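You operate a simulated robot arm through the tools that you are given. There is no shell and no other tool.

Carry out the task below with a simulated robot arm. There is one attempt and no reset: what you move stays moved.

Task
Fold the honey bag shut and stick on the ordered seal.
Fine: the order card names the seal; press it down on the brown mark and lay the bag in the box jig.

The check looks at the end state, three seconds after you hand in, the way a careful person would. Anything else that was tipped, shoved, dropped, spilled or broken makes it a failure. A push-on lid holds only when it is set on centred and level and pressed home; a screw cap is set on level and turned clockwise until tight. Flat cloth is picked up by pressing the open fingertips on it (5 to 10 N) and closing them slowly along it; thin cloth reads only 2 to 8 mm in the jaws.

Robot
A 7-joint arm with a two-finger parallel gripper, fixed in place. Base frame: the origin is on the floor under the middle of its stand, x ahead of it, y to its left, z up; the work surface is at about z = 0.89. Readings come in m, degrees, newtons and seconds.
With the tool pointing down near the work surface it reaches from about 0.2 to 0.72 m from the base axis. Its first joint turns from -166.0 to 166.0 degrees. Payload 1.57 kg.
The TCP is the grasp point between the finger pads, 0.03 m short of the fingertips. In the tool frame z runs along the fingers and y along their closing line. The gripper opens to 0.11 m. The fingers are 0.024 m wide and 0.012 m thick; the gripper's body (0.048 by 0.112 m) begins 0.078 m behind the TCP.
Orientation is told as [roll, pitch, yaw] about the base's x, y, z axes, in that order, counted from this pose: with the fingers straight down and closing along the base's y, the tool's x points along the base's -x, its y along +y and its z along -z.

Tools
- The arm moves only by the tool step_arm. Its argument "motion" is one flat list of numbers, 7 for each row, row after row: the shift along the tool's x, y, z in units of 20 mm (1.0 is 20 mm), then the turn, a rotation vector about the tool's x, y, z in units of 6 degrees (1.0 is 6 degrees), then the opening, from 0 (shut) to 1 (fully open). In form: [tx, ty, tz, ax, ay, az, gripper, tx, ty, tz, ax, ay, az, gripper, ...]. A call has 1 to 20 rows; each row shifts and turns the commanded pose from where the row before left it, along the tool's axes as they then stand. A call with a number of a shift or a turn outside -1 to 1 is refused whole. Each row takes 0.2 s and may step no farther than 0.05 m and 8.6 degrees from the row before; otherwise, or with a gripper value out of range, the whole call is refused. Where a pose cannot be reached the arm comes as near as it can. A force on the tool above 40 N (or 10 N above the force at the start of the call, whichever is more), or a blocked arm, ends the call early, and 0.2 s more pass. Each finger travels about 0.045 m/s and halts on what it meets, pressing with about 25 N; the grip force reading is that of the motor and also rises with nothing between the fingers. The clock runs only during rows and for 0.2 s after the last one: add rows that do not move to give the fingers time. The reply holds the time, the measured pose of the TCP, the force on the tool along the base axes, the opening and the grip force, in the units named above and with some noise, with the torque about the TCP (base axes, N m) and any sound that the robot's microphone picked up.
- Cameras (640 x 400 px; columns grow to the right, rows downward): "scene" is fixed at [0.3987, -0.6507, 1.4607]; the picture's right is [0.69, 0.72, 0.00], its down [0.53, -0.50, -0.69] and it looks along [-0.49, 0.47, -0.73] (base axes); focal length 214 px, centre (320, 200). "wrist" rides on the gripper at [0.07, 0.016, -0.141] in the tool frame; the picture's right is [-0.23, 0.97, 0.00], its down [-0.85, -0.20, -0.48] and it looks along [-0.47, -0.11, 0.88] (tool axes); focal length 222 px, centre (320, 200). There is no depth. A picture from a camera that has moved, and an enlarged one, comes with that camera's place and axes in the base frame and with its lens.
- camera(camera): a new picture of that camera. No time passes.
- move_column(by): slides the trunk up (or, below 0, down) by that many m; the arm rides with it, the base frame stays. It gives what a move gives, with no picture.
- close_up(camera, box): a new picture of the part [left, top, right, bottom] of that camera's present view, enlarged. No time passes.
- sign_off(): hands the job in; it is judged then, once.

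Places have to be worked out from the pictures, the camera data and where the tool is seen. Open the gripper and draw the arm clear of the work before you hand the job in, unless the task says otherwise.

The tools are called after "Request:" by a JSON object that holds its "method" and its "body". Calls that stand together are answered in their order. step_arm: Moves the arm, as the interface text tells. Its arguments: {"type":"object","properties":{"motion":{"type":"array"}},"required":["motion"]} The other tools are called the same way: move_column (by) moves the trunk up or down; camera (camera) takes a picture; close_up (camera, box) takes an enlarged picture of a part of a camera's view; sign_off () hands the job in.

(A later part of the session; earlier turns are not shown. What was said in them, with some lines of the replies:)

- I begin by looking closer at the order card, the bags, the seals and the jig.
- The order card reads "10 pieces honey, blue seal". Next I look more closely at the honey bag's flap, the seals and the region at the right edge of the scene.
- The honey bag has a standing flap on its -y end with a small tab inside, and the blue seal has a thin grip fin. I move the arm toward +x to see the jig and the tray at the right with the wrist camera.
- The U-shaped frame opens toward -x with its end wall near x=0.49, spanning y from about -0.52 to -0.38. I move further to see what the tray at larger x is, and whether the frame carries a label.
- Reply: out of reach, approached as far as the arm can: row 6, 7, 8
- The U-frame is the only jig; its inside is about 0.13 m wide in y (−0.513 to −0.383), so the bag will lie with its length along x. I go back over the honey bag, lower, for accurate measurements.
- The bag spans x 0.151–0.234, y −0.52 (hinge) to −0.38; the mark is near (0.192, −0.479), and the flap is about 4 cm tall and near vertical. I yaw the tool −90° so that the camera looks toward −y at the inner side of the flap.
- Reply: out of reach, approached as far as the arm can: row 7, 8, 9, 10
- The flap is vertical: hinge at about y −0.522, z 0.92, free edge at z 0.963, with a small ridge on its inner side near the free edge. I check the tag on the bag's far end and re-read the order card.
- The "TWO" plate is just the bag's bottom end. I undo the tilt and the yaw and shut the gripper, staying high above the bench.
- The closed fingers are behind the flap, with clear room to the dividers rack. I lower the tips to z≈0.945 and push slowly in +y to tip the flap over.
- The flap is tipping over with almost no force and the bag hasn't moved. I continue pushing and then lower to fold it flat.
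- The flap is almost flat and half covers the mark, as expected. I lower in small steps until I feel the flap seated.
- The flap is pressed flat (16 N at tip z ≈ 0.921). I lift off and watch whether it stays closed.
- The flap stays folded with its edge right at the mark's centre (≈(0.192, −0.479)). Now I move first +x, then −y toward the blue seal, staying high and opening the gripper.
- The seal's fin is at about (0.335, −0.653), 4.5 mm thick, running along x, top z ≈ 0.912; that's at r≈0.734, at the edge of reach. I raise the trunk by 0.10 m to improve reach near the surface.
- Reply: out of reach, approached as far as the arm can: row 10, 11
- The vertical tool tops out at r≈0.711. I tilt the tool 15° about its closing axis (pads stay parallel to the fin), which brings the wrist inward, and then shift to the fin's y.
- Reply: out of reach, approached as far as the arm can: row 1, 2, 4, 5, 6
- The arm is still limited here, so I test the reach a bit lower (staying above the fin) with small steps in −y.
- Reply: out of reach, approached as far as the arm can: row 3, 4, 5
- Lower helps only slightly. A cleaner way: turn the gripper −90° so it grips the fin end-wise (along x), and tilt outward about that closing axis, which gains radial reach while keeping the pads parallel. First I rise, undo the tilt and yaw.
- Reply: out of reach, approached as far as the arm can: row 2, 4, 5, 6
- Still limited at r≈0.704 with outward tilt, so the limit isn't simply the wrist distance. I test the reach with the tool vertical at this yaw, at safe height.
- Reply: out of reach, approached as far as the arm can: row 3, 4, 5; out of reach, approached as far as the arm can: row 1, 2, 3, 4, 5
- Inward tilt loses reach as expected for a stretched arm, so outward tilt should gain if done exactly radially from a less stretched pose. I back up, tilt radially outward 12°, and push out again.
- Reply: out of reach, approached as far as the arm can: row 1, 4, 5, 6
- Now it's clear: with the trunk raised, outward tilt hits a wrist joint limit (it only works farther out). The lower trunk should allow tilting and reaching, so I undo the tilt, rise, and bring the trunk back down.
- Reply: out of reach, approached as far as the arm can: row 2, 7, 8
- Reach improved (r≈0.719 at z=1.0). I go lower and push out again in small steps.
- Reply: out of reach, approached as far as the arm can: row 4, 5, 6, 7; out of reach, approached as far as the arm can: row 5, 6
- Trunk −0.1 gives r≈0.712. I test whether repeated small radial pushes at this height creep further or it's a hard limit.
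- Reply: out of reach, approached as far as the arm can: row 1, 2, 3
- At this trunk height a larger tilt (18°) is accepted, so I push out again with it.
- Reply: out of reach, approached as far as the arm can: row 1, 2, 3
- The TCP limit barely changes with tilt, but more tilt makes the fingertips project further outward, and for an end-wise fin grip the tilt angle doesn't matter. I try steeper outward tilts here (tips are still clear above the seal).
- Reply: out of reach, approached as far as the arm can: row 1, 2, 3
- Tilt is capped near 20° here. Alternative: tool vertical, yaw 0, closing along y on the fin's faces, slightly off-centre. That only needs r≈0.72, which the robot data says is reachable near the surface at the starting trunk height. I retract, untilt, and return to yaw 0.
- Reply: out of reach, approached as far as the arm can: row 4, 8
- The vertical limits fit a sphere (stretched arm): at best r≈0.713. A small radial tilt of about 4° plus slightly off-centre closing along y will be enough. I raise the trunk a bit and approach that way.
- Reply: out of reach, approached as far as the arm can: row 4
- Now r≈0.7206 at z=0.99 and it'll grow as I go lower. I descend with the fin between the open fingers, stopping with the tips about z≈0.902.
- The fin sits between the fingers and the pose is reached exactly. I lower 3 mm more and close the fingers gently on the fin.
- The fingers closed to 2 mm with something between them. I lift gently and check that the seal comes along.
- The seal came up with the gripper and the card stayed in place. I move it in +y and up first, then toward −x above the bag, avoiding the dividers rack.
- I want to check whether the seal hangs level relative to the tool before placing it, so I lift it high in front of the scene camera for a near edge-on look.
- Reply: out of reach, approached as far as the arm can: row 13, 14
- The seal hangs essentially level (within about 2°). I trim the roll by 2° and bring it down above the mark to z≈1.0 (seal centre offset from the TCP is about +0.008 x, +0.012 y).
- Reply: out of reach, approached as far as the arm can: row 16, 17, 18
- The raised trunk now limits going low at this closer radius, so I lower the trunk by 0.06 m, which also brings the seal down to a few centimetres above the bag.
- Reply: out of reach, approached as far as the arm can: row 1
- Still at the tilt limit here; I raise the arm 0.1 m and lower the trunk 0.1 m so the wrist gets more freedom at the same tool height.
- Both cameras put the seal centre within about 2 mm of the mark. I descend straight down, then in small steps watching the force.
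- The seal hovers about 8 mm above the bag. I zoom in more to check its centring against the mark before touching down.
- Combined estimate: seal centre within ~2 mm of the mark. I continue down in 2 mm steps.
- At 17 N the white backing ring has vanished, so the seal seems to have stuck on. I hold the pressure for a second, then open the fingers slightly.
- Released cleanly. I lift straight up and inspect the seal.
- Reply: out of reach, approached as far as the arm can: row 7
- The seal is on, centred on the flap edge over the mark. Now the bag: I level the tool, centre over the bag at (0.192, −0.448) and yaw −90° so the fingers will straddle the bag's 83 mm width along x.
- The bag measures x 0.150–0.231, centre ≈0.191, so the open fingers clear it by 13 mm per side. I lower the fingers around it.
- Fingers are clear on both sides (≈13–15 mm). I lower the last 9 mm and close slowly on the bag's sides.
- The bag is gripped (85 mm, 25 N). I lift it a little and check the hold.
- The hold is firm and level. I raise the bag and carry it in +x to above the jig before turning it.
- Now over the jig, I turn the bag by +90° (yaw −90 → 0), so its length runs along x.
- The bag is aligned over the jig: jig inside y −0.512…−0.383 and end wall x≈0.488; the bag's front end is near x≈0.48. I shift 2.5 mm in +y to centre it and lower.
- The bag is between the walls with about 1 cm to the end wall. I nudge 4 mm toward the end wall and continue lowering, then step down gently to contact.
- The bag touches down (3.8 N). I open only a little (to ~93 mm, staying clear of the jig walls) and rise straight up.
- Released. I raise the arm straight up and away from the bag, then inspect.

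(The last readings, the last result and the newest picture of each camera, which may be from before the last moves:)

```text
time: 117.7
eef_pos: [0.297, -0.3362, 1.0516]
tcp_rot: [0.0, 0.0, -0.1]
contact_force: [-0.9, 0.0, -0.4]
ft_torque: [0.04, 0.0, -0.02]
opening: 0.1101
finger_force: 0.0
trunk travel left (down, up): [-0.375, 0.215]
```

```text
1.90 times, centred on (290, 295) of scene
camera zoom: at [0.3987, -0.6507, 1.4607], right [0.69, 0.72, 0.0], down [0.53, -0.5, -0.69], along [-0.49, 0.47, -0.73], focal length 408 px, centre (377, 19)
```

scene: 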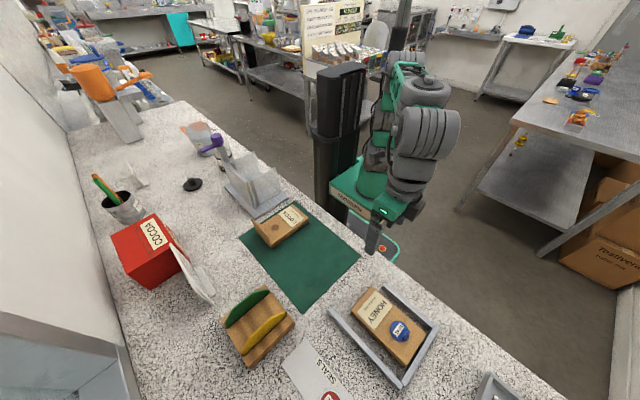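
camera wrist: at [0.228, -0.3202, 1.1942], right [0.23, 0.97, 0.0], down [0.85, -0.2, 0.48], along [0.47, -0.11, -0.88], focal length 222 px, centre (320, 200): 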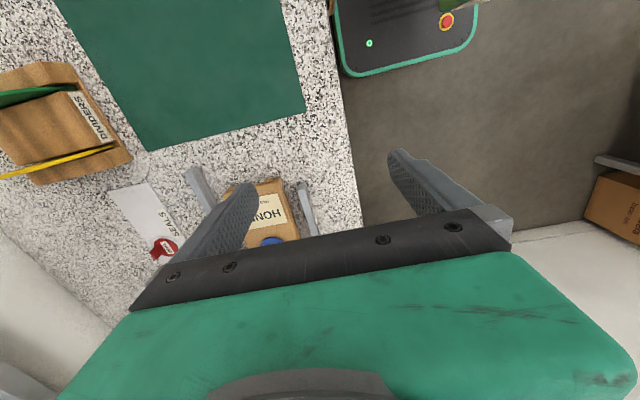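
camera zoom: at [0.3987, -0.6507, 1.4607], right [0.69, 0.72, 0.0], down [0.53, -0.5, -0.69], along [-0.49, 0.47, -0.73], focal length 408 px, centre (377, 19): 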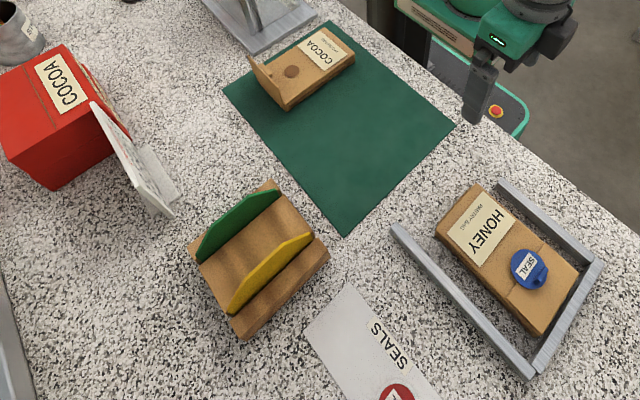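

Everything is in place: the bag lies flat between the jig walls, the flap is shut and the blue seal sits over the mark; nothing else was disturbed. I draw the arm further up and clear before handing in.

Request:
{"method": "step_arm", "body": {"motion": [0.5, 0.3, -1, 0, 0, 0, 1, 0.5, 0.3, -1, 0, 0, 0, 1, 0.5, 0.3, -1, 0, 0, 0, 1, 0.5, 0.3, -1, 0, 0, 0, 1, 0.5, 0.3, -1, 0, 0, 0, 1, 0, 0, -1, 0, 0, 0, 1, 0, 0, 0, 0, 0, 0, 1, 0, 0, 0, 0, 0, 0, 1]}}

Request:
{"method": "camera", "body": {"camera": "scene"}}

Request:
{"method": "close_up", "body": {"camera": "scene", "box": [345, 280, 445, 390]}}

```text
time: 119.5
eef_pos: [0.2477, -0.3078, 1.1729]
tcp_rot: [0.1, 0.0, 0.0]
contact_force: [0.1, 0.9, 0.9]
ft_torque: [0.02, 0.02, 0.01]
opening: 0.1101
finger_force: 0.1
trunk travel left (down, up): [-0.375, 0.215]
```

```text
taken
```

scene: 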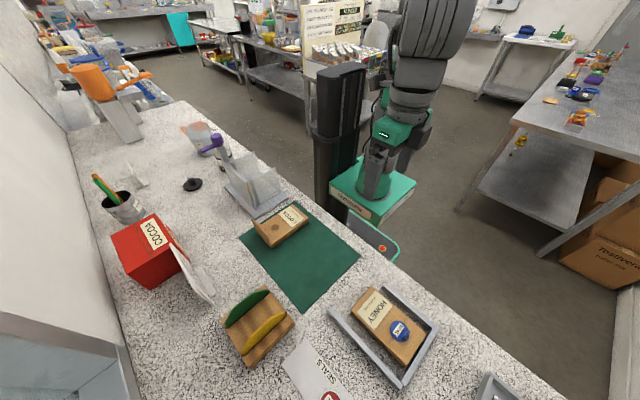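

```text
3.64 times, centred on (395, 335) of scene
camera zoom: at [0.3987, -0.6507, 1.4607], right [0.69, 0.72, 0.0], down [0.53, -0.5, -0.69], along [-0.49, 0.47, -0.73], focal length 780 px, centre (47, -291)
```

zoom: 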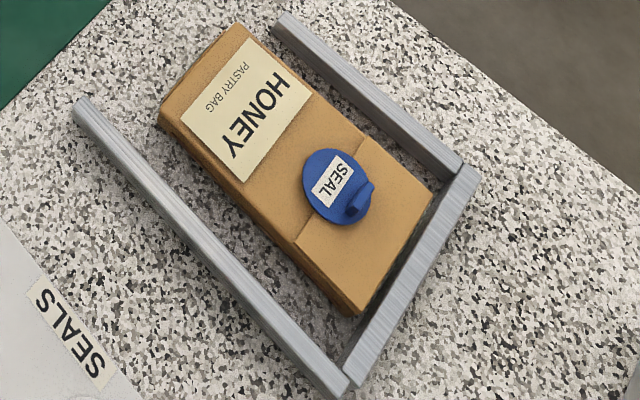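

The arm is clear with the gripper open, and the honey bag lies closed and sealed with the blue seal in the box jig. I hand the job in.

Request:
{"method": "sign_off", "body": {}}

```text
The job is handed in.
```

The honey bag is folded shut, sealed with the blue seal the order card called for, and lying flat in the box jig. I've handed the job in and don't have the result yet.

- **Flap:** it folded down flat and stayed closed when I let go.
- **Seal:** I pressed it on at about 18 N. The cameras put its centre within about 2–3 mm of the brown mark, half on the flap edge and half on the bag.
- **Jig:** the bag lies lengthwise between the side walls, with the flap end about 8 mm from the end wall. Its other end sticks out roughly 2 cm past the shorter side wall, because the bag is longer than that wall.

In the last pictures nothing else on the bench looked moved. The arm is drawn clear with the gripper open. The trunk is 0.1 m lower than where it started.
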